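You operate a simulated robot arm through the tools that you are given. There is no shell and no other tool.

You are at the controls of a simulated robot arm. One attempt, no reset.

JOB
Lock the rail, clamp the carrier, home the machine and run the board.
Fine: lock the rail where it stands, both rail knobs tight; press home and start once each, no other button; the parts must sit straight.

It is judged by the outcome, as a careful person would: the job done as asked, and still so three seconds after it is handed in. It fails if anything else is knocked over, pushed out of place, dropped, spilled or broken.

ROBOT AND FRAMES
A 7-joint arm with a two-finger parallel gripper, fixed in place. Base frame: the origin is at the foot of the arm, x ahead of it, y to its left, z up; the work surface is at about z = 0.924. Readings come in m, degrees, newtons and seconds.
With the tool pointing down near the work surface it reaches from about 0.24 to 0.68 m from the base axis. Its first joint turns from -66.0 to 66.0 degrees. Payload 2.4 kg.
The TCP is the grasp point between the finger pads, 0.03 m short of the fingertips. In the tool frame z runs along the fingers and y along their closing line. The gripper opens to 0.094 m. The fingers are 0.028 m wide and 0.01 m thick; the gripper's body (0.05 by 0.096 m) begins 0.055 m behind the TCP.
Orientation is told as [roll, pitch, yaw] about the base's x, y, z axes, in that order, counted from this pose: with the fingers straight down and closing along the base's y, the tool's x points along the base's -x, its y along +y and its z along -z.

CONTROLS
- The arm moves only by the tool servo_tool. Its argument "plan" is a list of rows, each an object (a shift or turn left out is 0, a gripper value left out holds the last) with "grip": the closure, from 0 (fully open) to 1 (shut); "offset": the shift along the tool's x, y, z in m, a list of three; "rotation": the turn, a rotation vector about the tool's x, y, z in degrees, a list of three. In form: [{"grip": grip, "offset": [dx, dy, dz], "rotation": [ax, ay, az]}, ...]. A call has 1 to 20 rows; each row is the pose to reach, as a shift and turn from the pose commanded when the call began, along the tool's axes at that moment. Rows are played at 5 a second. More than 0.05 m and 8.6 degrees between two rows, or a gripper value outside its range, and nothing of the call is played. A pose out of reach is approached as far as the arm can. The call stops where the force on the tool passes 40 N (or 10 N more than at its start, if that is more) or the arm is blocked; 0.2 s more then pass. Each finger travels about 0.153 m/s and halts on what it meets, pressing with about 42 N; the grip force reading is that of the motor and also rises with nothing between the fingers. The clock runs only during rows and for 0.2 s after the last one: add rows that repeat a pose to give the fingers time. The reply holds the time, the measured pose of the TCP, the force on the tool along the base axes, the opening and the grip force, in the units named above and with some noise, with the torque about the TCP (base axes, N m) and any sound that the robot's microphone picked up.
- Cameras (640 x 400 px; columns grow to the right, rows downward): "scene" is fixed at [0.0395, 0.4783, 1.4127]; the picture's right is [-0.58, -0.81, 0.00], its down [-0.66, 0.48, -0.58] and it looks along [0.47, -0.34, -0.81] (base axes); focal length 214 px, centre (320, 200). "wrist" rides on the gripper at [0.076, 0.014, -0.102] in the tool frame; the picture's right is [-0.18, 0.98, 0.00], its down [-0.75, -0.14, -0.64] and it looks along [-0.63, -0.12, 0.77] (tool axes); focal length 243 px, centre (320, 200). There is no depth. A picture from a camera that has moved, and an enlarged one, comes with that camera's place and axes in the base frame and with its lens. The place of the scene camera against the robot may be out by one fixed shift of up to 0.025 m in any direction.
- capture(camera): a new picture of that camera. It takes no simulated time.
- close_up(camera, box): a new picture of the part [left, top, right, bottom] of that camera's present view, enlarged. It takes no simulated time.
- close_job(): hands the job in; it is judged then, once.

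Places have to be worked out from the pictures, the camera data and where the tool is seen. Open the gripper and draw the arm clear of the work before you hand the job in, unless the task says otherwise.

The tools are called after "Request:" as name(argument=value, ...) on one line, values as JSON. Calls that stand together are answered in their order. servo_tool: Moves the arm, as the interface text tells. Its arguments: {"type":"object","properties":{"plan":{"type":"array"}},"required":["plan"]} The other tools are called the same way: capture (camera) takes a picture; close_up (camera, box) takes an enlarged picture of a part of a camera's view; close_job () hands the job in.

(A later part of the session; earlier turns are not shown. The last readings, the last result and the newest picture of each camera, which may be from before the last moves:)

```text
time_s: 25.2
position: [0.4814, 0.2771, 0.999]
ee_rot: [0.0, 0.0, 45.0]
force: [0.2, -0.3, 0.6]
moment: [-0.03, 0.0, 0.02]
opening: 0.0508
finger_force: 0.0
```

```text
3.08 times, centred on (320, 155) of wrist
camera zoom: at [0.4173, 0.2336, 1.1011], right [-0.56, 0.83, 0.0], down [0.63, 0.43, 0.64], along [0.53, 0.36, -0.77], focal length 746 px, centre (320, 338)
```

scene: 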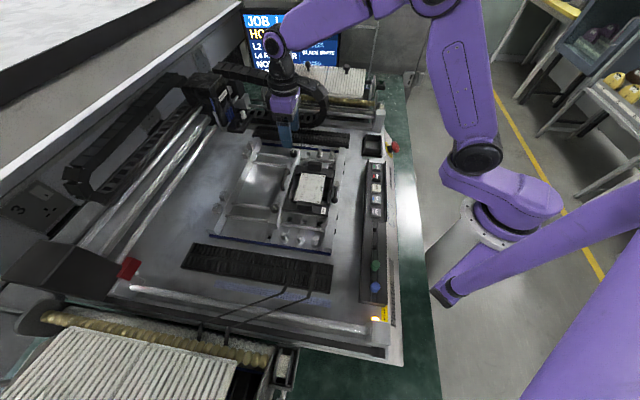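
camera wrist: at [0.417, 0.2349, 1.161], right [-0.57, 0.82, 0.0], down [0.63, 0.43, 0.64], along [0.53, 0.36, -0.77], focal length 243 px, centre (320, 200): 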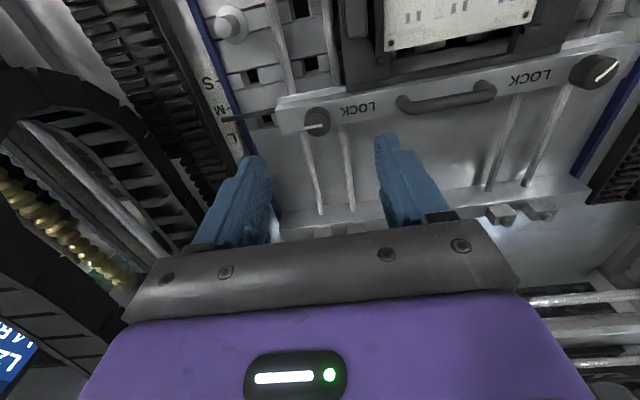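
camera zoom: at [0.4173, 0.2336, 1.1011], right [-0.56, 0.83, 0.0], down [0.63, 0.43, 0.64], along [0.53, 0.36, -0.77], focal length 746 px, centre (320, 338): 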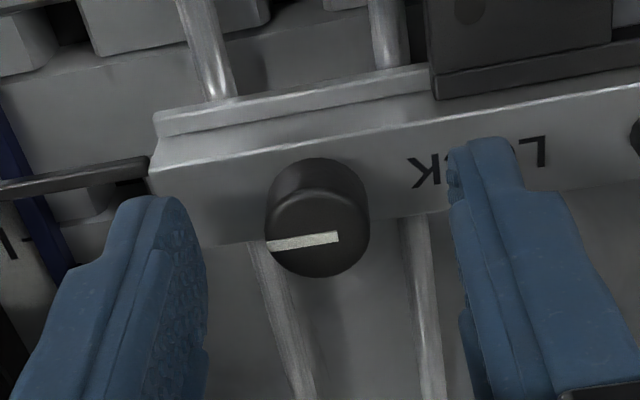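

The knob now sits in the same image spot as the near knob did when well gripped. I'll close on it and start turning clockwise.

Request:
servo_tool(plan=[{"grip": 0.75}, {"grip": 1.0}, {"grip": 1.0}, {"grip": 1.0}])

```text
time_s: 26.2
position: [0.4813, 0.2772, 0.9993]
ee_rot: [0.0, -0.1, 45.0]
force: [2.8, -2.7, -2.4]
moment: [0.01, -0.25, 0.0]
opening: 0.0198
finger_force: 44.7
```

Good grip (19.8 mm) with about 4 N side load. I'll turn clockwise in two stages, first 75°.

Request:
servo_tool(plan=[{"grip": 1.0, "rotation": [0, 0, 5]}, {"grip": 1.0, "rotation": [0, 0, 11]}, {"grip": 1.0, "rotation": [0, 0, 17]}, {"grip": 1.0, "rotation": [0, 0, 23]}, {"grip": 1.0, "rotation": [0, 0, 29]}, {"grip": 1.0, "rotation": [0, 0, 35]}, {"grip": 1.0, "rotation": [0, 0, 41]}, {"grip": 1.0, "rotation": [0, 0, 47]}, {"grip": 1.0, "rotation": [0, 0, 53]}, {"grip": 1.0, "rotation": [0, 0, 59]}, {"grip": 1.0, "rotation": [0, 0, 65]}, {"grip": 1.0, "rotation": [0, 0, 70]}, {"grip": 1.0, "rotation": [0, 0, 75]}, {"grip": 1.0, "rotation": [0, 0, 75]}])

Request:
close_up(camera="wrist", box=[240, 90, 400, 220])

```text
time_s: 29.2
position: [0.481, 0.2782, 0.9996]
ee_rot: [0.2, 0.1, -30.1]
force: [5.4, -4.4, 7.6]
moment: [-0.08, -0.08, -0.01]
opening: 0.02
finger_force: 44.8
```

```text
3.08 times, centred on (320, 155) of wrist
camera zoom: at [0.4227, 0.3282, 1.101], right [0.65, 0.76, 0.0], down [0.58, -0.5, 0.64], along [0.49, -0.42, -0.77], focal length 746 px, centre (320, 338)
```

zoom: 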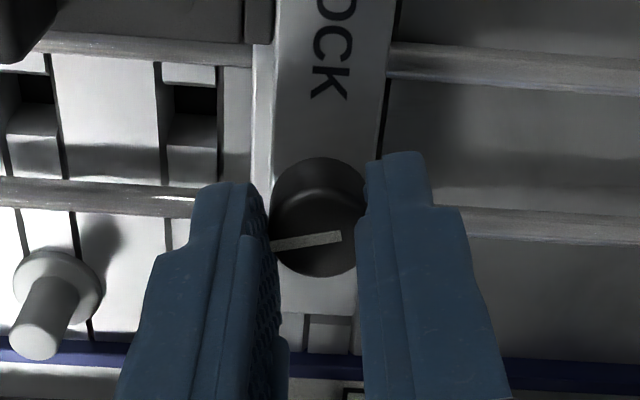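

The far knob follows smoothly, 75° so far with small loads. I'll turn another 72° until it comes tight as the first one did.

Request:
servo_tool(plan=[{"grip": 1.0, "rotation": [0, 0, 6]}, {"grip": 1.0, "rotation": [0, 0, 12]}, {"grip": 1.0, "rotation": [0, 0, 18]}, {"grip": 1.0, "rotation": [0, 0, 24]}, {"grip": 1.0, "rotation": [0, 0, 30]}, {"grip": 1.0, "rotation": [0, 0, 36]}, {"grip": 1.0, "rotation": [0, 0, 42]}, {"grip": 1.0, "rotation": [0, 0, 48]}, {"grip": 1.0, "rotation": [0, 0, 54]}, {"grip": 1.0, "rotation": [0, 0, 60]}, {"grip": 1.0, "rotation": [0, 0, 65]}, {"grip": 1.0, "rotation": [0, 0, 70]}, {"grip": 1.0, "rotation": [0, 0, 75]}, {"grip": 1.0, "rotation": [0, 0, 75]}])

Request:
close_up(camera="wrist", box=[240, 90, 400, 220])

```text
time_s: 32.2
position: [0.4821, 0.278, 0.9992]
ee_rot: [0.1, 0.2, -105.1]
force: [12.1, 2.1, 6.5]
moment: [0.01, -0.34, 0.35]
opening: 0.0201
finger_force: 45.1
```

```text
3.08 times, centred on (320, 155) of wrist
camera zoom: at [0.5153, 0.3478, 1.1009], right [0.9, -0.43, 0.0], down [-0.33, -0.69, 0.64], along [-0.28, -0.58, -0.77], focal length 746 px, centre (320, 338)
```

zoom: 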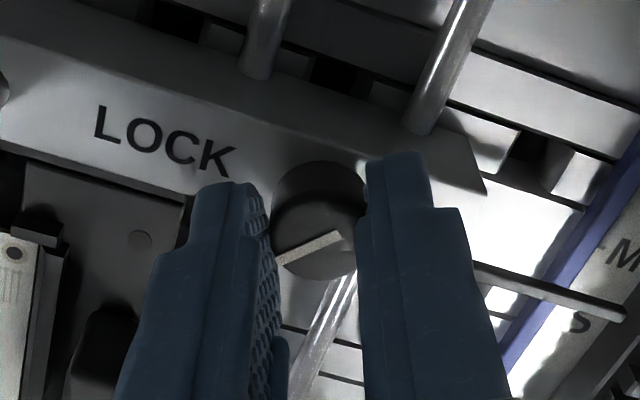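

The far knob has also come tight (0.35 N·m, fingers slipping at the same angle). I'll release, lift straight up and check.

Request:
servo_tool(plan=[{"grip": 0.46}, {"grip": 0.46}, {"grip": 0.46, "offset": [0, 0, -0.02]}, {"grip": 0.46, "offset": [0, 0, -0.05]}, {"grip": 0.46, "offset": [0, 0, -0.08]}, {"grip": 0.46, "offset": [0, 0, -0.08]}])

Request:
capture(camera="wrist")

Request:
close_up(camera="wrist", box=[150, 40, 410, 200])

```text
time_s: 33.6
position: [0.4808, 0.2775, 1.0779]
ee_rot: [0.0, 0.1, -105.0]
force: [0.2, -0.6, -0.1]
moment: [0.03, -0.01, -0.01]
opening: 0.051
finger_force: 0.1
```

```text
taken
camera wrist: at [0.5149, 0.3475, 1.1804], right [0.9, -0.43, 0.0], down [-0.33, -0.69, 0.64], along [-0.28, -0.58, -0.77], focal length 243 px, centre (320, 200)
```

wrist: 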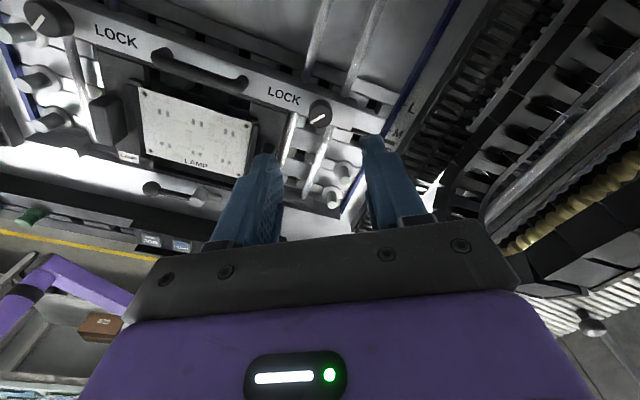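

```text
2.46 times, centred on (280, 120) of wrist
camera zoom: at [0.5149, 0.3475, 1.1804], right [0.9, -0.43, 0.0], down [-0.33, -0.69, 0.64], along [-0.28, -0.58, -0.77], focal length 597 px, centre (418, 397)
```

zoom: 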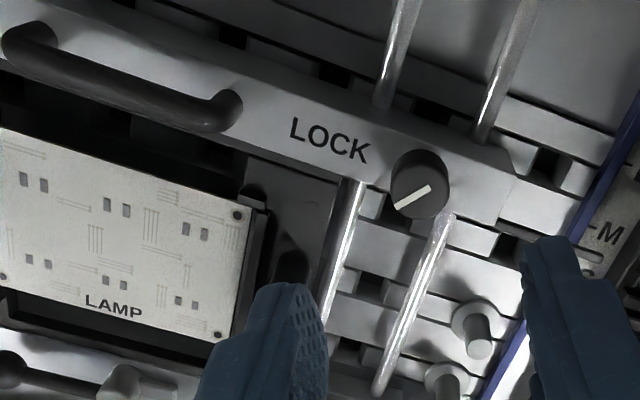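

Both knobs now point to the same tightened angle and the rail still lines up along the carrier. Next I'll move over to the clamp lever's ball, turning the tool to -45° so the fingers straddle the lever.

Request:
servo_tool(plan=[{"grip": 0.46, "offset": [-0.0064, -0.025, 0], "rotation": [0, 0, -7.5]}, {"offset": [-0.0127, -0.05, 0], "rotation": [0, 0, -15]}, {"offset": [-0.019, -0.075, 0], "rotation": [0, 0, -22.5]}, {"offset": [-0.0255, -0.1, 0], "rotation": [0, 0, -30]}, {"offset": [-0.0318, -0.125, 0], "rotation": [0, 0, -37.5]}, {"offset": [-0.038, -0.15, 0], "rotation": [0, 0, -45]}, {"offset": [-0.0445, -0.175, 0], "rotation": [0, 0, -52.5]}, {"offset": [-0.0509, -0.1996, 0.0], "rotation": [0, 0, -60]}, {"offset": [-0.0509, -0.1996, 0.03], "rotation": [0, 0, -60]}, {"offset": [-0.0509, -0.1996, 0.03], "rotation": [0, 0, -60]}])

Request:
capture(camera="wrist")

Request:
close_up(camera="wrist", box=[240, 60, 420, 220])

Request:
close_up(camera="scene", box=[230, 140, 370, 240])

```text
time_s: 35.8
position: [0.2745, 0.2796, 1.049]
ee_rot: [0.0, 0.0, -44.9]
force: [-0.5, 0.2, -0.1]
moment: [0.03, 0.02, 0.0]
opening: 0.0507
finger_force: 0.0
```

```text
taken
camera wrist: at [0.2308, 0.3437, 1.1505], right [0.82, 0.57, 0.0], down [0.43, -0.63, 0.64], along [0.36, -0.53, -0.77], focal length 243 px, centre (320, 200)
```

wrist: 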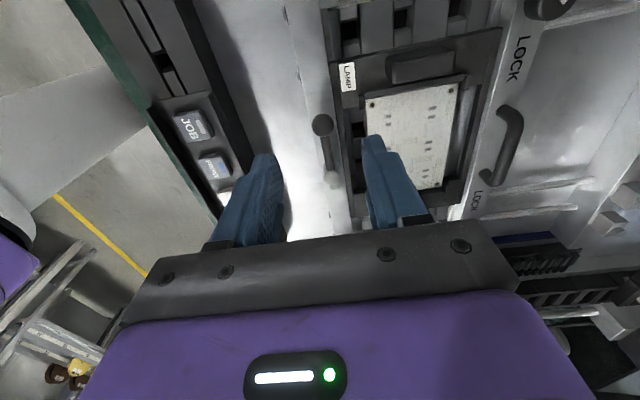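

```text
2.50 times, centred on (330, 140) of wrist
camera zoom: at [0.2308, 0.3437, 1.1505], right [0.82, 0.57, 0.0], down [0.43, -0.63, 0.64], along [0.36, -0.53, -0.77], focal length 606 px, centre (295, 350)
```

zoom: 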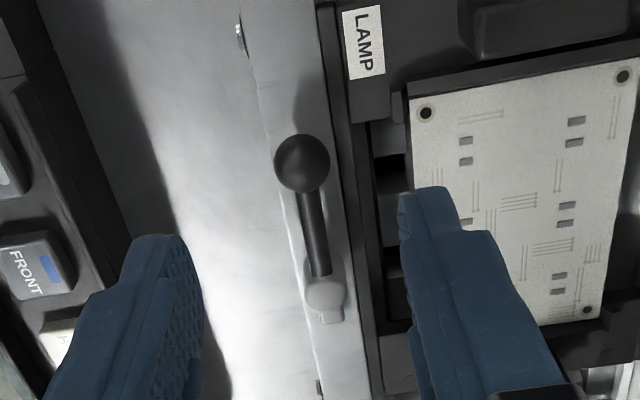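

```text
4.00 times, centred on (300, 190) of scene
camera zoom: at [0.0395, 0.4783, 1.4127], right [-0.58, -0.81, 0.0], down [-0.66, 0.48, -0.58], along [0.47, -0.34, -0.81], focal length 858 px, centre (400, 240)
```

zoom: 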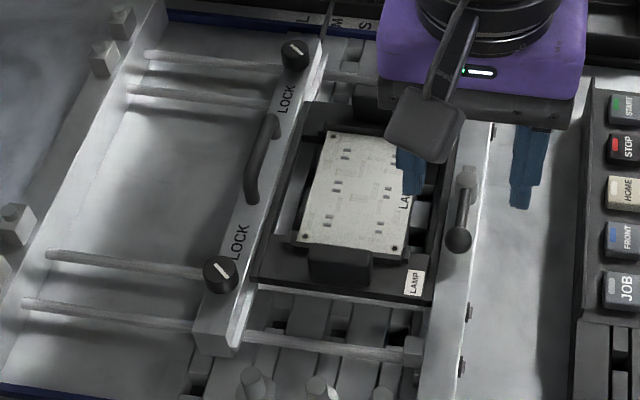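

I want to verify the knobs' actual pointer angles from the scene camera before going on with the lever.

Request:
close_up(camera="scene", box=[265, 140, 285, 160])

Request:
close_up(camera="scene", box=[262, 145, 312, 215])

```text
16.00 times, centred on (275, 150) of scene
camera zoom: at [0.0395, 0.4783, 1.4127], right [-0.58, -0.81, 0.0], down [-0.66, 0.48, -0.58], along [0.47, -0.34, -0.81], focal length 3432 px, centre (1040, 1000)
```

zoom: 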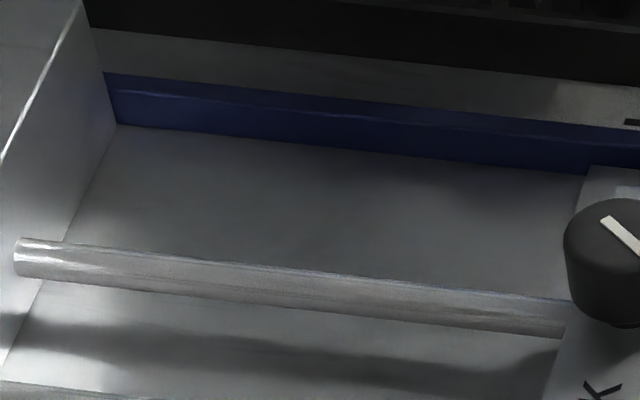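

```text
5.71 times, centred on (287, 180) of scene
camera zoom: at [0.0395, 0.4783, 1.4127], right [-0.58, -0.81, 0.0], down [-0.66, 0.48, -0.58], along [0.47, -0.34, -0.81], focal length 1226 px, centre (509, 314)
```

zoom: 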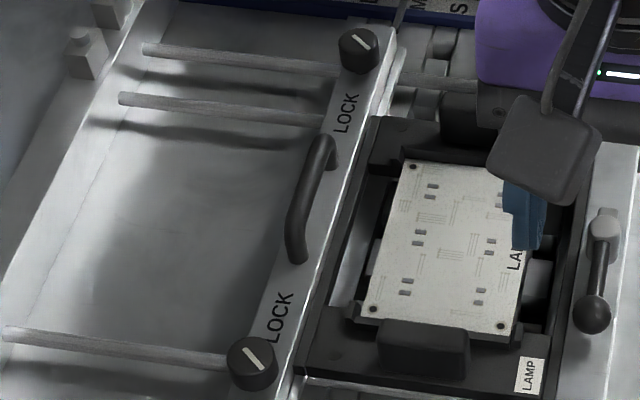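

Both pointers match, as expected for two tightened knobs. The lever ball is at about (0.276, 0.281, 0.967) and the pivot at (0.312, 0.2455); I'll lower the open fingers either side of the ball, tips at about 0.958, clear of the carrier (0.942).

Request:
servo_tool(plan=[{"grip": 0.46, "offset": [0.0005, 0.0008, 0.02]}, {"grip": 0.46, "offset": [0.0005, 0.0008, 0.04]}, {"grip": 0.46, "offset": [0.0005, 0.0008, 0.055]}, {"grip": 0.46, "offset": [0.0005, 0.0008, 0.061]}, {"grip": 0.46, "offset": [0.0005, 0.0008, 0.061]}])

Request:
close_up(camera="wrist", box=[240, 80, 400, 220])

Request:
close_up(camera="scene", box=[290, 140, 370, 220])

```text
time_s: 37.0
position: [0.2757, 0.2802, 0.9896]
ee_rot: [0.1, 0.1, -45.0]
force: [-1.4, -1.6, 12.3]
moment: [0.3, -0.16, 0.01]
opening: 0.0497
finger_force: 0.1
```

```text
2.86 times, centred on (320, 150) of wrist
camera zoom: at [0.2313, 0.3445, 1.0902], right [0.83, 0.56, 0.0], down [0.43, -0.63, 0.64], along [0.36, -0.53, -0.77], focal length 693 px, centre (320, 343)
```

zoom: 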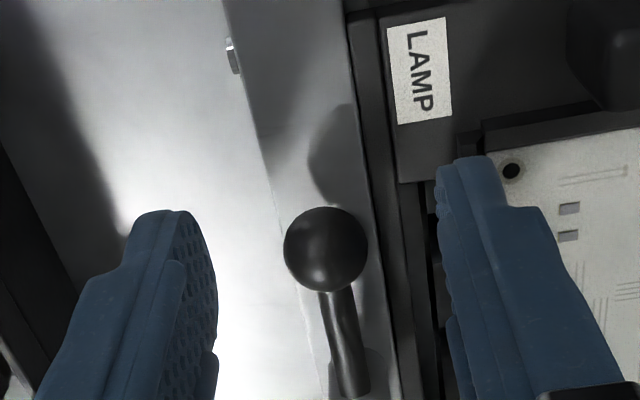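

```text
5.00 times, centred on (330, 180) of scene
camera zoom: at [0.0394, 0.4782, 1.4128], right [-0.58, -0.81, 0.0], down [-0.66, 0.48, -0.58], along [0.47, -0.34, -0.81], focal length 1072 px, centre (270, 300)
```

zoom: 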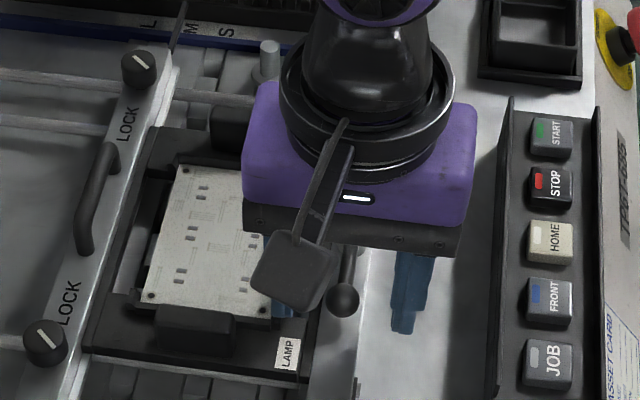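

There is 12 N of upward force: the inner fingertip has touched the board or carrier at about z 0.96, which is higher than I estimated. I'll lift 8 mm straight up at once and check the board hasn't shifted.

Request:
servo_tool(plan=[{"grip": 0.46, "offset": [0, 0, -0.004]}, {"grip": 0.46, "offset": [0, 0, -0.008]}, {"grip": 0.46, "offset": [0, 0, -0.008]}])

Request:
close_up(camera="wrist", box=[280, 60, 460, 200])

Request:
close_up(camera="scene", box=[290, 150, 350, 220])

```text
time_s: 37.8
position: [0.2745, 0.2793, 0.9959]
ee_rot: [0.1, 0.0, -45.0]
force: [0.8, -0.4, -0.7]
moment: [-0.01, 0.02, -0.03]
opening: 0.0507
finger_force: 0.0
```

```text
2.86 times, centred on (370, 130) of wrist
camera zoom: at [0.2313, 0.3446, 1.0981], right [0.83, 0.56, 0.0], down [0.43, -0.63, 0.64], along [0.36, -0.53, -0.77], focal length 693 px, centre (177, 400)
```

zoom: 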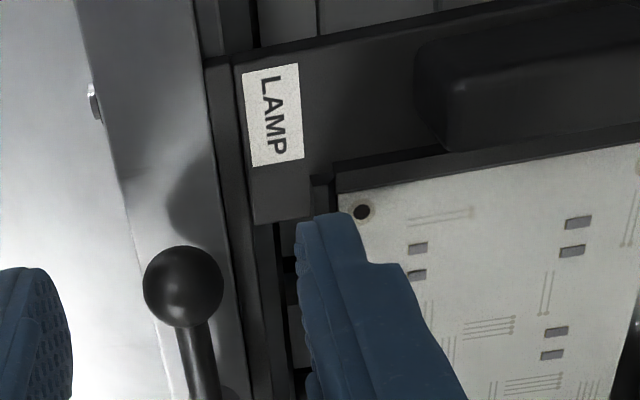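

```text
5.71 times, centred on (320, 185) of scene
camera zoom: at [0.0395, 0.4783, 1.4127], right [-0.58, -0.81, 0.0], down [-0.66, 0.48, -0.58], along [0.47, -0.34, -0.81], focal length 1226 px, centre (320, 286)
```

zoom: 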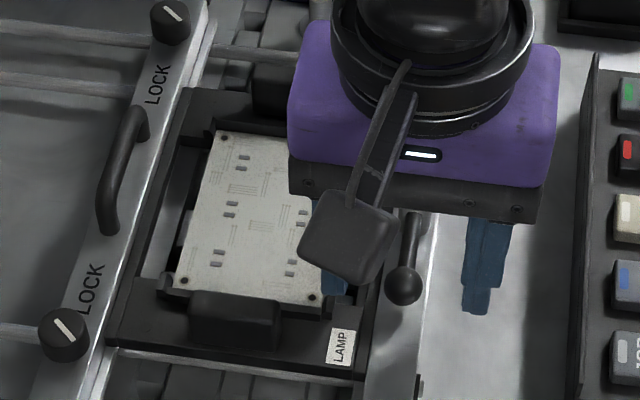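

The contact was most likely the raised clip at the board corner; nothing appears to have moved. I'll narrow the fingers to about 26 mm so both stay off the carrier, with the tips at about 0.964, straddling the ball loosely.

Request:
servo_tool(plan=[{"grip": 0.6, "offset": [0.001, 0.0006, 0.0]}, {"grip": 0.72, "offset": [0.001, 0.0006, 0.0]}, {"grip": 0.72, "offset": [0.001, 0.0006, 0.002]}, {"grip": 0.72, "offset": [0.001, 0.0006, 0.002]}])

Request:
close_up(camera="wrist", box=[240, 80, 400, 220])

```text
time_s: 38.8
position: [0.2743, 0.2807, 0.9945]
ee_rot: [0.0, 0.0, -45.0]
force: [0.4, 0.2, -0.7]
moment: [0.02, 0.0, 0.02]
opening: 0.0262
finger_force: 0.0
```

```text
2.86 times, centred on (320, 150) of wrist
camera zoom: at [0.2311, 0.3458, 1.0958], right [0.83, 0.56, 0.0], down [0.43, -0.63, 0.64], along [0.36, -0.53, -0.77], focal length 693 px, centre (320, 343)
```

zoom: 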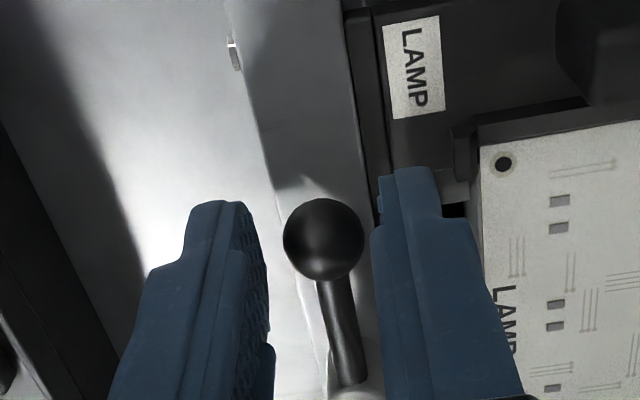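

The ball is straddled cleanly. I'll try swinging it outward (counter-clockwise from above) by about 15° along its arc and read the force.

Request:
servo_tool(plan=[{"grip": 0.72, "offset": [-0.0002, -0.0044, 0], "rotation": [0, 0, -5]}, {"grip": 0.72, "offset": [-0.0008, -0.0089, 0], "rotation": [0, 0, -10]}, {"grip": 0.72, "offset": [-0.0017, -0.0132, 0], "rotation": [0, 0, -15]}, {"grip": 0.72, "offset": [-0.0017, -0.0132, 0], "rotation": [0, 0, -15]}])

Request:
close_up(camera="wrist", box=[240, 80, 400, 220])

```text
time_s: 39.8
position: [0.2676, 0.2706, 0.9941]
ee_rot: [0.0, 0.1, -29.9]
force: [-0.4, 0.7, -0.2]
moment: [0.0, 0.01, 0.01]
opening: 0.0268
finger_force: 0.5
```

```text
2.86 times, centred on (320, 150) of wrist
camera zoom: at [0.208, 0.3217, 1.0959], right [0.65, 0.76, 0.0], down [0.58, -0.5, 0.64], along [0.49, -0.42, -0.77], focal length 693 px, centre (320, 343)
```

zoom: 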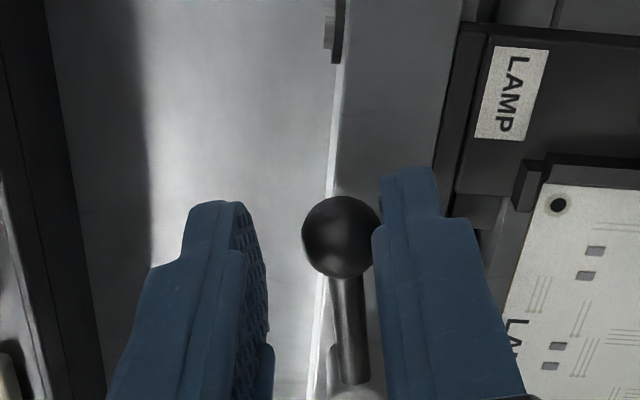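

It swings freely (under 1 N) with the finger pushing the ball. I'll continue the arc another 40°.

Request:
servo_tool(plan=[{"grip": 0.72, "offset": [-0.0005, -0.0071, 0], "rotation": [0, 0, -8]}, {"grip": 0.72, "offset": [-0.002, -0.0141, 0], "rotation": [0, 0, -16]}, {"grip": 0.72, "offset": [-0.0044, -0.0207, 0], "rotation": [0, 0, -24]}, {"grip": 0.72, "offset": [-0.0077, -0.027, 0], "rotation": [0, 0, -32]}, {"grip": 0.72, "offset": [-0.0119, -0.0328, 0], "rotation": [0, 0, -40]}, {"grip": 0.72, "offset": [-0.0119, -0.0328, 0], "rotation": [0, 0, -40]}])

Request:
close_up(camera="wrist", box=[240, 80, 400, 220])

Request:
close_up(camera="scene", box=[290, 150, 370, 220])

```text
time_s: 41.2
position: [0.2607, 0.2358, 0.9944]
ee_rot: [0.0, 0.1, 10.2]
force: [0.6, -0.4, 0.4]
moment: [0.01, 0.0, 0.04]
opening: 0.0267
finger_force: 0.1
```

```text
2.86 times, centred on (320, 150) of wrist
camera zoom: at [0.1835, 0.238, 1.096], right [0.01, 1.0, 0.0], down [0.77, -0.01, 0.64], along [0.64, -0.01, -0.77], focal length 693 px, centre (320, 343)
```

zoom: 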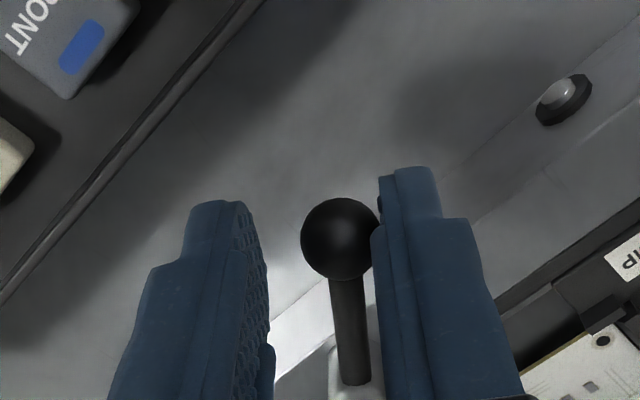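

```text
5.71 times, centred on (330, 185) of scene
camera zoom: at [0.0395, 0.4783, 1.4127], right [-0.58, -0.81, 0.0], down [-0.66, 0.48, -0.58], along [0.47, -0.34, -0.81], focal length 1226 px, centre (263, 286)
```

zoom: 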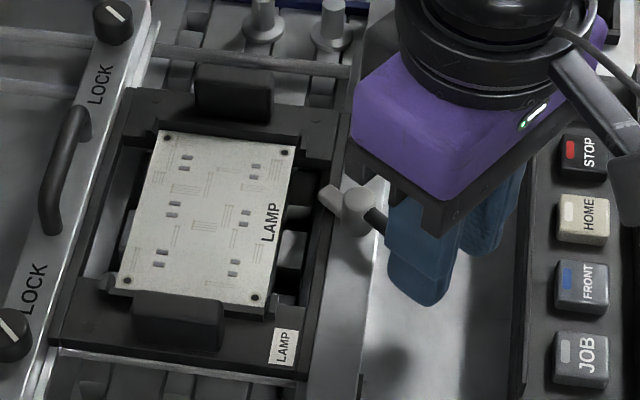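

The tongue is coming round over the carrier's edge, as hoped. I'll continue the arc to a bit past 90°, stopping on force.

Request:
servo_tool(plan=[{"grip": 0.72, "offset": [-0.0003, -0.0053, 0], "rotation": [0, 0, -6]}, {"grip": 0.72, "offset": [-0.0011, -0.0106, 0], "rotation": [0, 0, -12]}, {"grip": 0.72, "offset": [-0.0025, -0.0158, 0], "rotation": [0, 0, -18]}, {"grip": 0.72, "offset": [-0.0044, -0.0207, 0], "rotation": [0, 0, -24]}, {"grip": 0.72, "offset": [-0.0068, -0.0255, 0], "rotation": [0, 0, -30]}, {"grip": 0.72, "offset": [-0.0097, -0.03, 0], "rotation": [0, 0, -36]}, {"grip": 0.72, "offset": [-0.0097, -0.03, 0], "rotation": [0, 0, -36]}])

Request:
close_up(camera="wrist", box=[240, 80, 400, 220])

Request:
close_up(camera="scene", box=[290, 150, 370, 220])

```text
time_s: 42.8
position: [0.2765, 0.2099, 0.9939]
ee_rot: [0.0, 0.0, 46.2]
force: [0.4, 0.1, 0.6]
moment: [-0.03, 0.02, 0.01]
opening: 0.0264
finger_force: 0.1
```

```text
2.86 times, centred on (320, 150) of wrist
camera zoom: at [0.2128, 0.1648, 1.0959], right [-0.58, 0.81, 0.0], down [0.62, 0.45, 0.64], along [0.52, 0.37, -0.77], focal length 693 px, centre (320, 343)
```

zoom: 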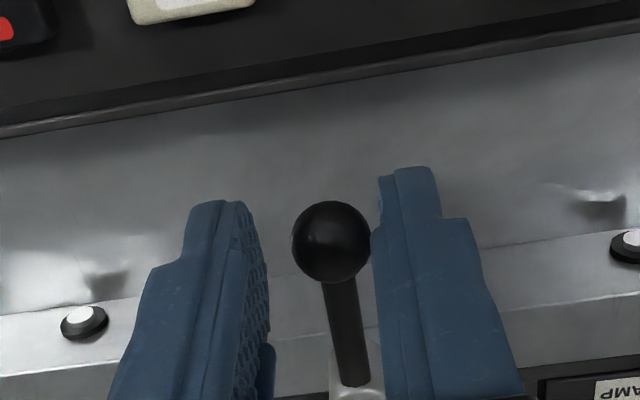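

```text
5.71 times, centred on (330, 185) of scene
camera zoom: at [0.0395, 0.4783, 1.4127], right [-0.58, -0.81, 0.0], down [-0.66, 0.48, -0.58], along [0.47, -0.34, -0.81], focal length 1226 px, centre (263, 286)
```

zoom: 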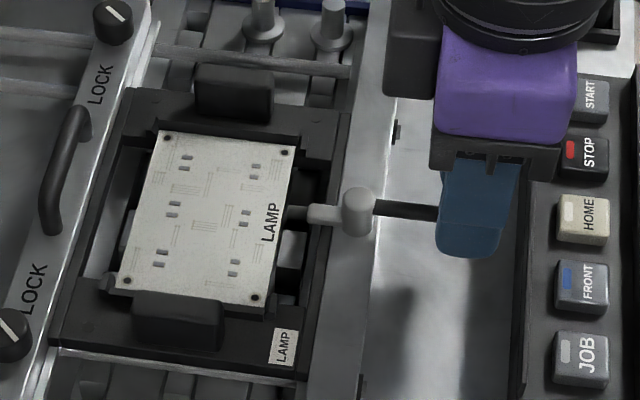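

The tongue is now across the carrier edge, perpendicular to the rail, with no stop felt yet. I'll push slowly a little further to feel for an end stop.

Request:
servo_tool(plan=[{"grip": 0.72, "offset": [-0.0001, -0.0027, 0], "rotation": [0, 0, -3]}, {"grip": 0.72, "offset": [-0.0003, -0.0053, 0], "rotation": [0, 0, -6]}, {"grip": 0.72, "offset": [-0.0006, -0.008, 0], "rotation": [0, 0, -9]}, {"grip": 0.72, "offset": [-0.0006, -0.008, 0], "rotation": [0, 0, -9]}])

Request:
close_up(camera="wrist", box=[240, 80, 400, 220])

Request:
close_up(camera="scene", box=[305, 165, 345, 205])

```text
time_s: 43.8
position: [0.2809, 0.2062, 0.994]
ee_rot: [0.0, 0.0, 55.1]
force: [-8.9, 10.9, -0.3]
moment: [0.32, 0.22, 0.02]
opening: 0.0336
finger_force: 6.2
```

```text
2.86 times, centred on (320, 150) of wrist
camera zoom: at [0.2262, 0.1506, 1.0961], right [-0.7, 0.71, 0.0], down [0.55, 0.54, 0.64], along [0.46, 0.45, -0.77], focal length 693 px, centre (320, 343)
```

zoom: 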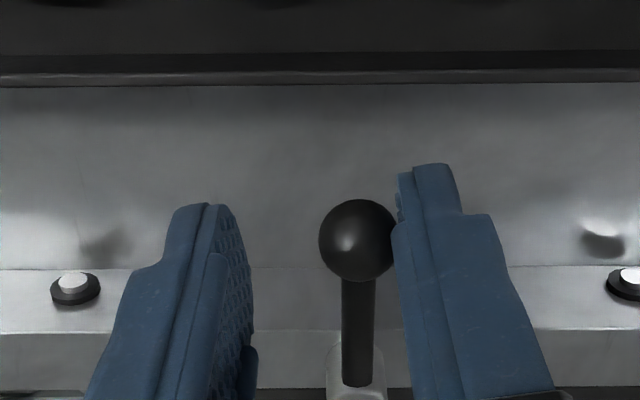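

```text
10.00 times, centred on (325, 185) of scene
camera zoom: at [0.0393, 0.4786, 1.4126], right [-0.58, -0.81, 0.0], down [-0.66, 0.48, -0.58], along [0.47, -0.34, -0.81], focal length 2145 px, centre (270, 350)
```

zoom: 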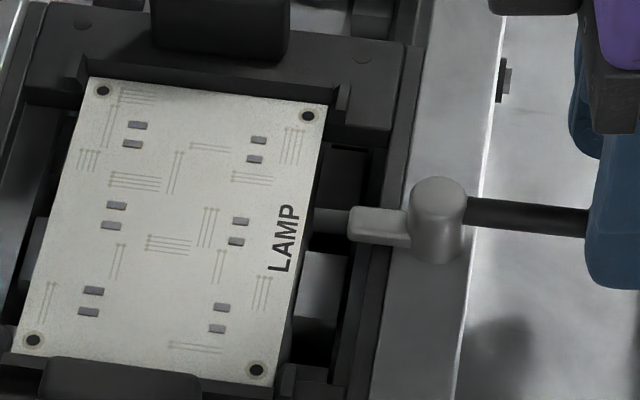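

The lever stopped exactly perpendicular to the rail (14 N push, ball no longer moving), so the clamp is fully over. I'll open the fingers and lift away, then check that it stays.

Request:
servo_tool(plan=[{"grip": 0.6, "offset": [0, 0.002, 0]}, {"grip": 0.46, "offset": [0, 0.003, 0]}, {"grip": 0.46, "offset": [0, 0.003, 0]}, {"grip": 0.46, "offset": [0, 0.003, -0.03]}, {"grip": 0.46, "offset": [0, 0.003, -0.07]}, {"grip": 0.46, "offset": [0, 0.003, -0.09]}, {"grip": 0.46, "offset": [0, 0.003, -0.09]}])

Request:
capture(camera="wrist")

Request:
close_up(camera="scene", box=[265, 140, 385, 220])

Request:
close_up(camera="scene", box=[230, 0, 350, 75])

```text
time_s: 45.4
position: [0.281, 0.2057, 1.0843]
ee_rot: [0.0, 0.0, 55.0]
force: [0.2, 0.6, -0.4]
moment: [0.0, -0.04, 0.01]
opening: 0.0508
finger_force: 0.0
```

```text
taken
camera wrist: at [0.2243, 0.1516, 1.1861], right [-0.7, 0.71, 0.0], down [0.55, 0.54, 0.64], along [0.46, 0.45, -0.77], focal length 243 px, centre (320, 200)
```

wrist: 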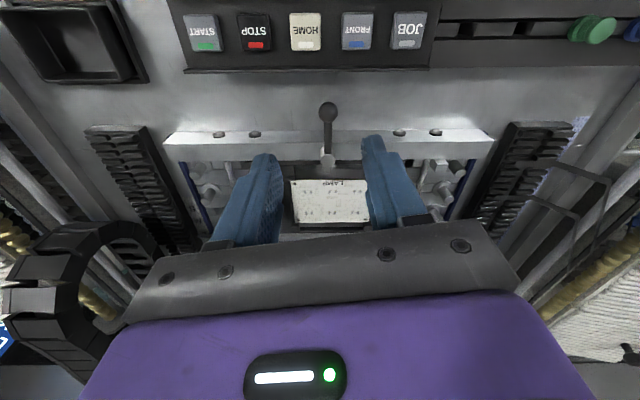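

```text
5.00 times, centred on (325, 180) of scene
camera zoom: at [0.0395, 0.4783, 1.4127], right [-0.58, -0.81, 0.0], down [-0.66, 0.48, -0.58], along [0.47, -0.34, -0.81], focal length 1072 px, centre (295, 300)
```

zoom: 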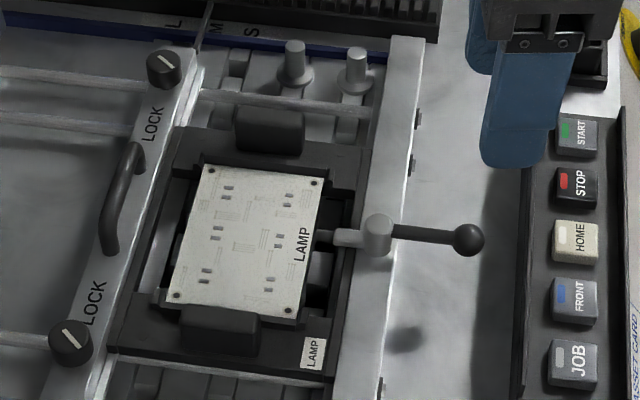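

```text
5.33 times, centred on (290, 38) of scene
camera zoom: at [0.0395, 0.4783, 1.4127], right [-0.58, -0.81, 0.0], down [-0.66, 0.48, -0.58], along [0.47, -0.34, -0.81], focal length 1144 px, centre (480, 1067)
```

zoom: 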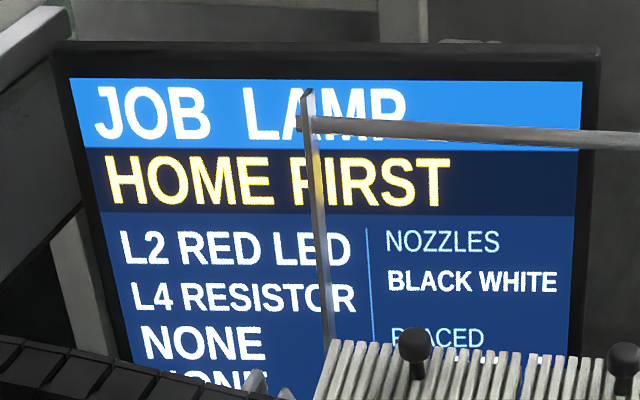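

The clamp holds across the carrier. I'll check that board and carrier are square, and look at the buttons in detail before pressing.

Request:
close_up(camera="wrist", box=[240, 90, 420, 230])

Request:
close_up(camera="wrist", box=[170, 0, 440, 90])

Request:
close_up(camera="scene", box=[355, 150, 395, 225])

```text
2.86 times, centred on (330, 160) of wrist
camera zoom: at [0.2243, 0.1516, 1.1861], right [-0.7, 0.71, 0.0], down [0.55, 0.54, 0.64], along [0.46, 0.45, -0.77], focal length 693 px, centre (291, 314)
```

zoom: 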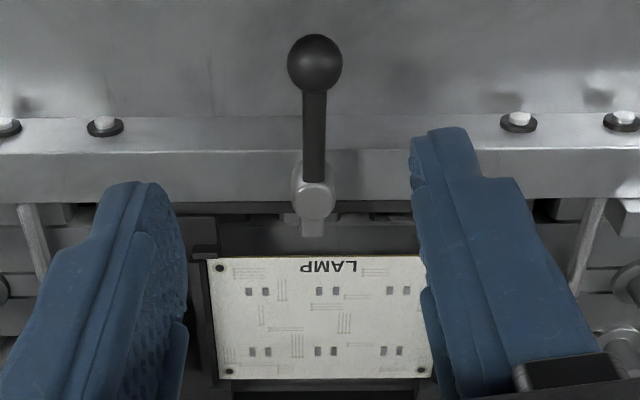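

```text
2.37 times, centred on (305, 45) of wrist
camera zoom: at [0.2243, 0.1516, 1.1861], right [-0.7, 0.71, 0.0], down [0.55, 0.54, 0.64], along [0.46, 0.45, -0.77], focal length 575 px, centre (356, 567)
```

zoom: 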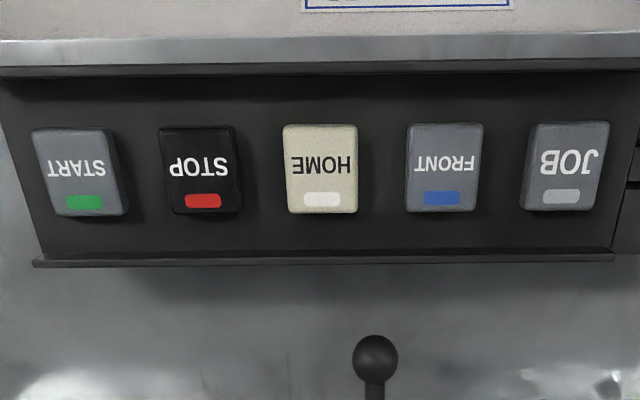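

```text
5.33 times, centred on (375, 188) of scene
camera zoom: at [0.0395, 0.4783, 1.4127], right [-0.58, -0.81, 0.0], down [-0.66, 0.48, -0.58], along [0.47, -0.34, -0.81], focal length 1144 px, centre (27, 267)
```

zoom: 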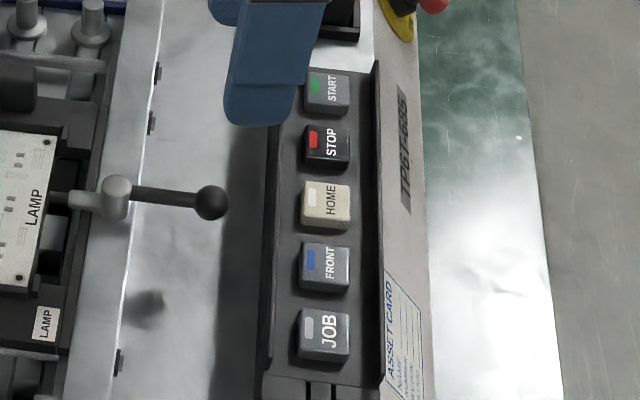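

Board and carrier are square with the rail, and the screen still says HOME FIRST. HOME's top is near (0.247, 0.158, ~0.955), so I'll move above it with the tool at +45° and check the alignment.

Request:
servo_tool(plan=[{"grip": 0.46, "offset": [0.02, 0.0, 0.0], "rotation": [0, 0, 3]}, {"grip": 0.46, "offset": [0.04, 0.0, 0.0], "rotation": [0, 0, 6]}, {"grip": 0.46, "offset": [0.0588, 0.0003, 0.02], "rotation": [0, 0, 10]}, {"grip": 0.46, "offset": [0.0588, 0.0003, 0.045], "rotation": [0, 0, 10]}, {"grip": 0.46, "offset": [0.0588, 0.0003, 0.045], "rotation": [0, 0, 10]}])

Request:
capture(camera="wrist")

Request:
close_up(camera="wrist", box=[240, 80, 400, 220])

```text
time_s: 46.6
position: [0.2459, 0.1578, 1.0395]
ee_rot: [0.0, 0.0, 44.9]
force: [-0.5, -0.5, 0.4]
moment: [0.0, 0.02, 0.0]
opening: 0.051
finger_force: 0.0
```

```text
taken
camera wrist: at [0.1812, 0.114, 1.1413], right [-0.56, 0.83, 0.0], down [0.63, 0.43, 0.64], along [0.53, 0.36, -0.77], focal length 243 px, centre (320, 200)
```

wrist: 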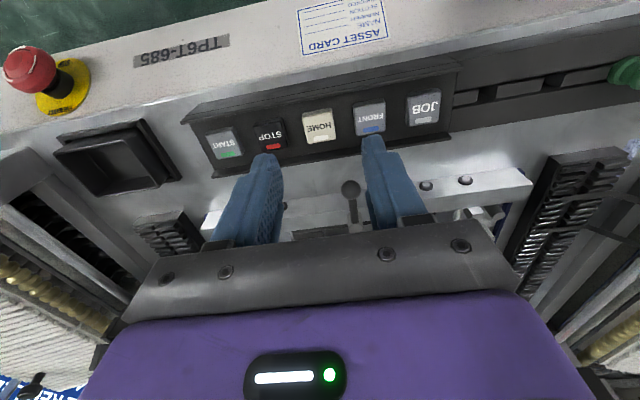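

```text
2.86 times, centred on (320, 150) of wrist
camera zoom: at [0.1812, 0.114, 1.1413], right [-0.56, 0.83, 0.0], down [0.63, 0.43, 0.64], along [0.53, 0.36, -0.77], focal length 693 px, centre (320, 343)
```

zoom: 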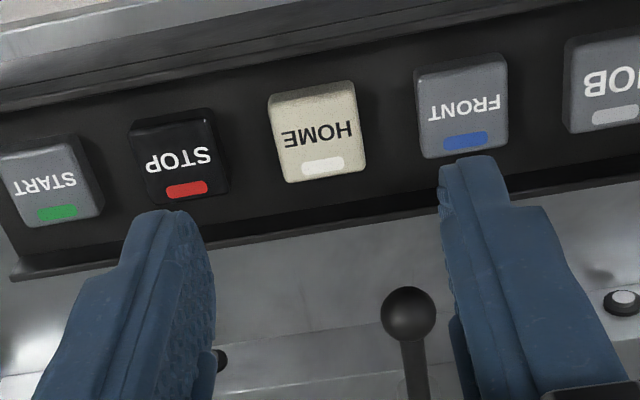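

HOME is centred under the tool (0.246, 0.158, top ≈ 0.957). I'll close the fingers and descend to just above the cap.

Request:
servo_tool(plan=[{"grip": 0.8, "offset": [0, 0, 0]}, {"grip": 1.0, "offset": [0, 0, 0]}, {"grip": 1.0, "offset": [0, 0, 0.015]}, {"grip": 1.0, "offset": [0, 0, 0.03]}, {"grip": 1.0, "offset": [0, 0, 0.04]}, {"grip": 1.0, "offset": [0, 0, 0.045]}, {"grip": 1.0, "offset": [0, 0, 0.045]}])

Request:
capture(camera="wrist")

Request:
close_up(camera="scene", box=[345, 140, 405, 230])

```text
time_s: 48.2
position: [0.2439, 0.1579, 0.9932]
ee_rot: [0.0, -0.1, 45.0]
force: [-0.4, 0.4, 0.3]
moment: [0.01, -0.01, 0.0]
opening: 0.0
finger_force: 33.0
```

```text
taken
camera wrist: at [0.1812, 0.1139, 1.0956], right [-0.56, 0.83, 0.0], down [0.63, 0.43, 0.64], along [0.53, 0.36, -0.77], focal length 243 px, centre (320, 200)
```

wrist: 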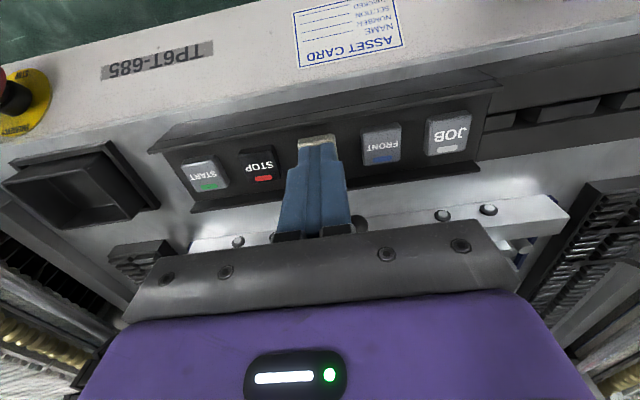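

```text
4.44 times, centred on (375, 185) of scene
camera zoom: at [0.0395, 0.4783, 1.4127], right [-0.58, -0.81, 0.0], down [-0.66, 0.48, -0.58], along [0.47, -0.34, -0.81], focal length 953 px, centre (76, 267)
```

zoom: 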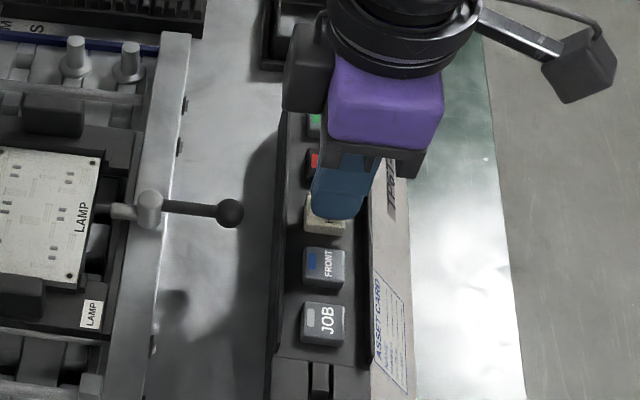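

The closed fingertips are right over HOME and clear of STOP and FRONT. I'll press down in small steps and listen.

Request:
servo_tool(plan=[{"grip": 1.0, "offset": [0, 0, 0.002]}, {"grip": 1.0, "offset": [0, 0, 0.004]}, {"grip": 1.0, "offset": [0, 0, 0.006]}])

```text
time_s: 49.0
position: [0.2455, 0.158, 0.9876]
ee_rot: [0.0, 0.0, 45.1]
force: [-0.7, 1.1, 0.9]
moment: [-0.02, 0.01, 0.02]
opening: 0.0003
finger_force: 32.6
```

No contact yet at tip height about 0.958; I'll go on in 1 mm steps.

Request:
servo_tool(plan=[{"grip": 1.0, "offset": [0, 0, 0.001]}, {"grip": 1.0, "offset": [0, 0, 0.002]}, {"grip": 1.0, "offset": [0, 0, 0.003]}, {"grip": 1.0, "offset": [0, 0, 0.003]}])

```text
time_s: 50.0
position: [0.2458, 0.1579, 0.9868]
ee_rot: [0.1, 0.0, 45.0]
force: [2.1, -1.0, 5.3]
moment: [0.0, -0.08, 0.02]
opening: 0.0001
finger_force: 33.2
heard: click
```

A click with 5 N: HOME has been pressed once. I'll lift straight off to z ≈ 1.08 and look at the screen.

Request:
servo_tool(plan=[{"grip": 1.0, "offset": [0, 0, -0.01]}, {"grip": 1.0, "offset": [0, 0, -0.04]}, {"grip": 1.0, "offset": [0, 0, -0.08]}, {"grip": 1.0, "offset": [0, 0, -0.1]}, {"grip": 1.0, "offset": [0, 0, -0.1]}])

Request:
capture(camera="scene")

Request:
close_up(camera="scene", box=[230, 0, 350, 75])

```text
time_s: 51.2
position: [0.2448, 0.1577, 1.0866]
ee_rot: [0.1, 0.1, 45.0]
force: [0.0, -0.1, 1.1]
moment: [0.01, 0.01, 0.02]
opening: 0.0002
finger_force: 33.1
```

```text
taken
```

scene: 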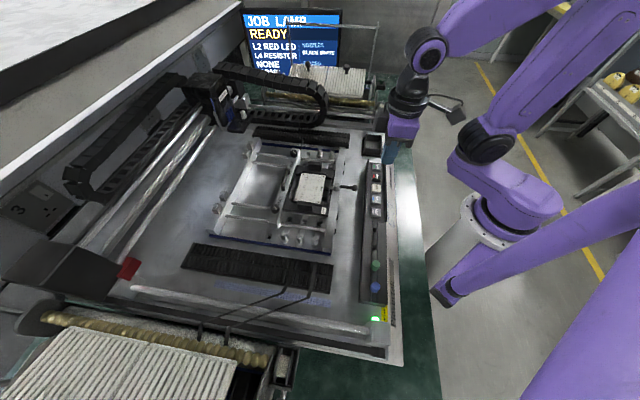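

```text
5.33 times, centred on (290, 38) of scene
camera zoom: at [0.0395, 0.4783, 1.4127], right [-0.58, -0.81, 0.0], down [-0.66, 0.48, -0.58], along [0.47, -0.34, -0.81], focal length 1144 px, centre (480, 1067)
```

zoom: 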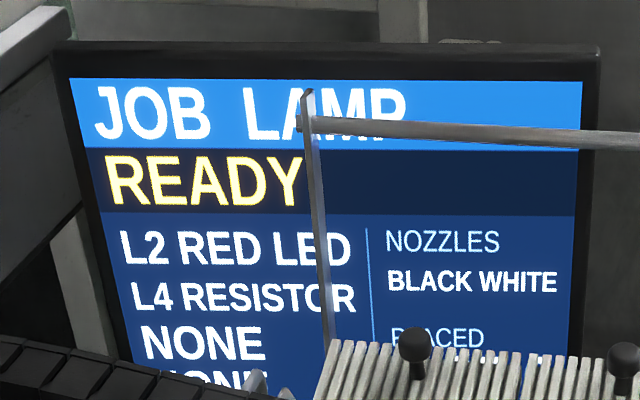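

READY is showing and the lamp is green. START should be at about (0.303, 0.1015); I'll move over it at height, open the fingers and check the alignment.

Request:
servo_tool(plan=[{"grip": 0.46, "offset": [0, -0.027, 0]}, {"grip": 0.46, "offset": [0, -0.054, 0]}, {"grip": 0.46, "offset": [-0.0004, -0.0803, 0]}, {"grip": 0.46, "offset": [-0.0004, -0.0803, 0.025]}, {"grip": 0.46, "offset": [-0.0004, -0.0803, 0.047]}, {"grip": 0.46, "offset": [-0.0004, -0.0803, 0.047]}])

Request:
capture(camera="wrist")

Request:
close_up(camera="wrist", box=[240, 80, 400, 220])

Request:
capture(camera="scene")

```text
time_s: 52.6
position: [0.3032, 0.1022, 1.0379]
ee_rot: [0.0, 0.0, 44.9]
force: [-0.6, -0.1, -0.7]
moment: [-0.01, 0.0, -0.01]
opening: 0.0506
finger_force: 0.1
```

```text
taken
camera wrist: at [0.2386, 0.0576, 1.1396], right [-0.56, 0.83, 0.0], down [0.63, 0.43, 0.64], along [0.53, 0.36, -0.77], focal length 243 px, centre (320, 200)
```

wrist: 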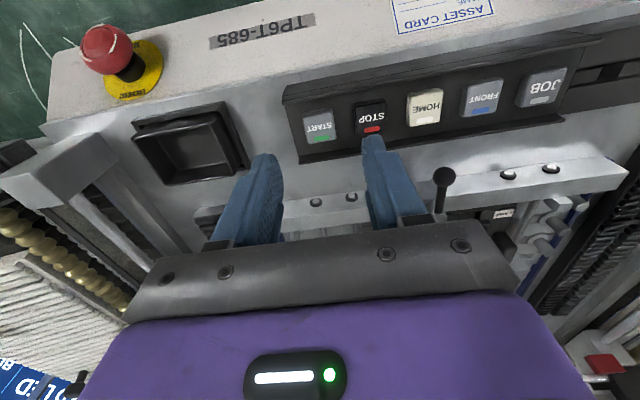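

```text
2.86 times, centred on (320, 150) of wrist
camera zoom: at [0.2386, 0.0576, 1.1396], right [-0.56, 0.83, 0.0], down [0.63, 0.43, 0.64], along [0.53, 0.36, -0.77], focal length 693 px, centre (320, 343)
```

zoom: 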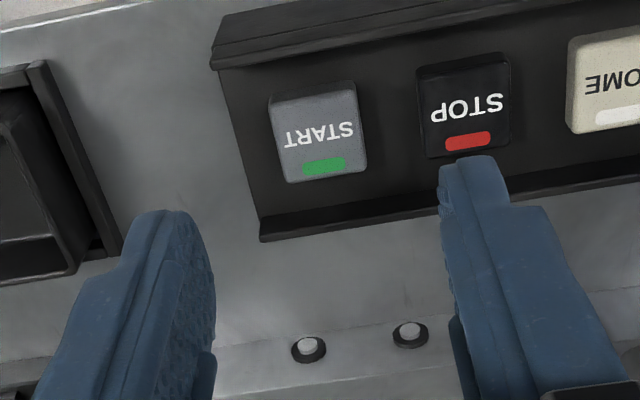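

```text
taken
```

scene: 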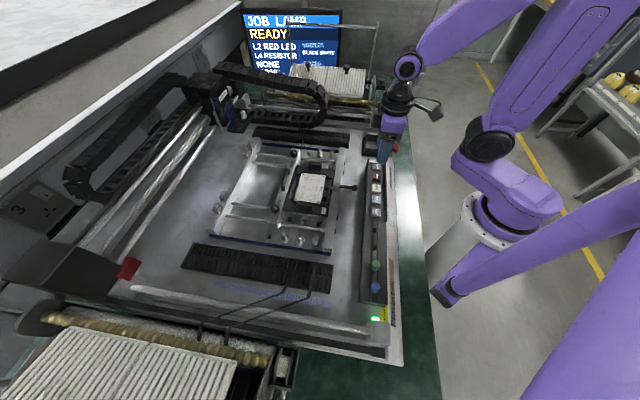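

START is at exactly the same spot in the view as HOME was, so the alignment is good. One last look at rail, clamp and board before running.

Request:
close_up(camera="scene", box=[260, 140, 370, 220])

Request:
close_up(camera="scene", box=[180, 60, 280, 140])

```text
5.00 times, centred on (315, 180) of scene
camera zoom: at [0.0395, 0.4783, 1.4127], right [-0.58, -0.81, 0.0], down [-0.66, 0.48, -0.58], along [0.47, -0.34, -0.81], focal length 1072 px, centre (345, 300)
```

zoom: 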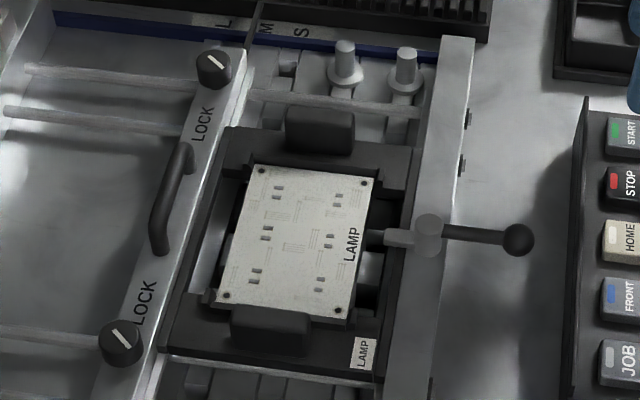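

```text
5.00 times, centred on (230, 100) of scene
camera zoom: at [0.0395, 0.4783, 1.4127], right [-0.58, -0.81, 0.0], down [-0.66, 0.48, -0.58], along [0.47, -0.34, -0.81], focal length 1072 px, centre (770, 700)
```

zoom: 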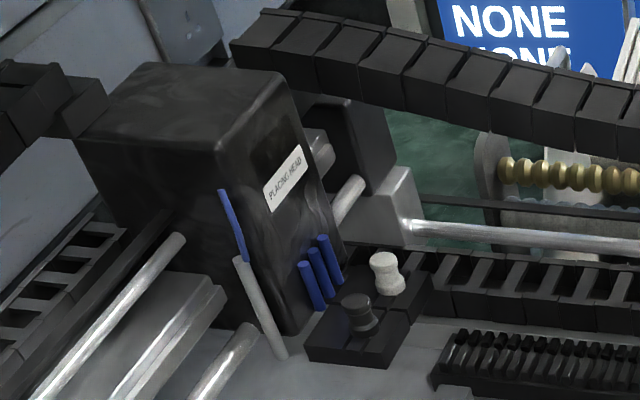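

I want to be sure the rail did not creep while I locked it, so I'll take the very same enlarged view as at the start and compare positions.

Request:
close_up(camera="scene", box=[265, 140, 320, 220])

Request:
close_up(camera="scene", box=[200, 120, 360, 260])

```text
5.00 times, centred on (292, 180) of scene
camera zoom: at [0.0395, 0.4783, 1.4127], right [-0.58, -0.81, 0.0], down [-0.66, 0.48, -0.58], along [0.47, -0.34, -0.81], focal length 1072 px, centre (458, 300)
```

zoom: 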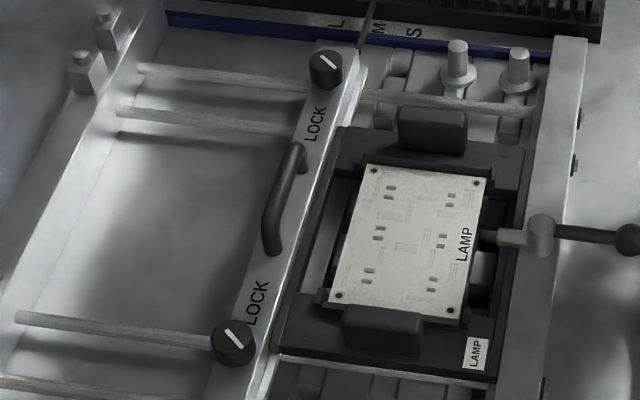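

```text
2.86 times, centred on (280, 190) of scene
camera zoom: at [0.0395, 0.4783, 1.4127], right [-0.58, -0.81, 0.0], down [-0.66, 0.48, -0.58], along [0.47, -0.34, -0.81], focal length 613 px, centre (434, 229)
```

zoom: 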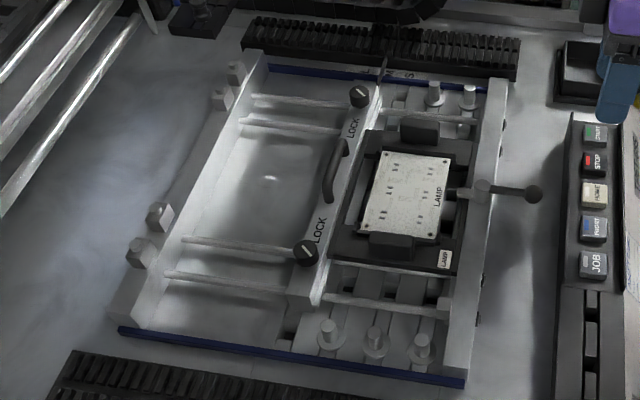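

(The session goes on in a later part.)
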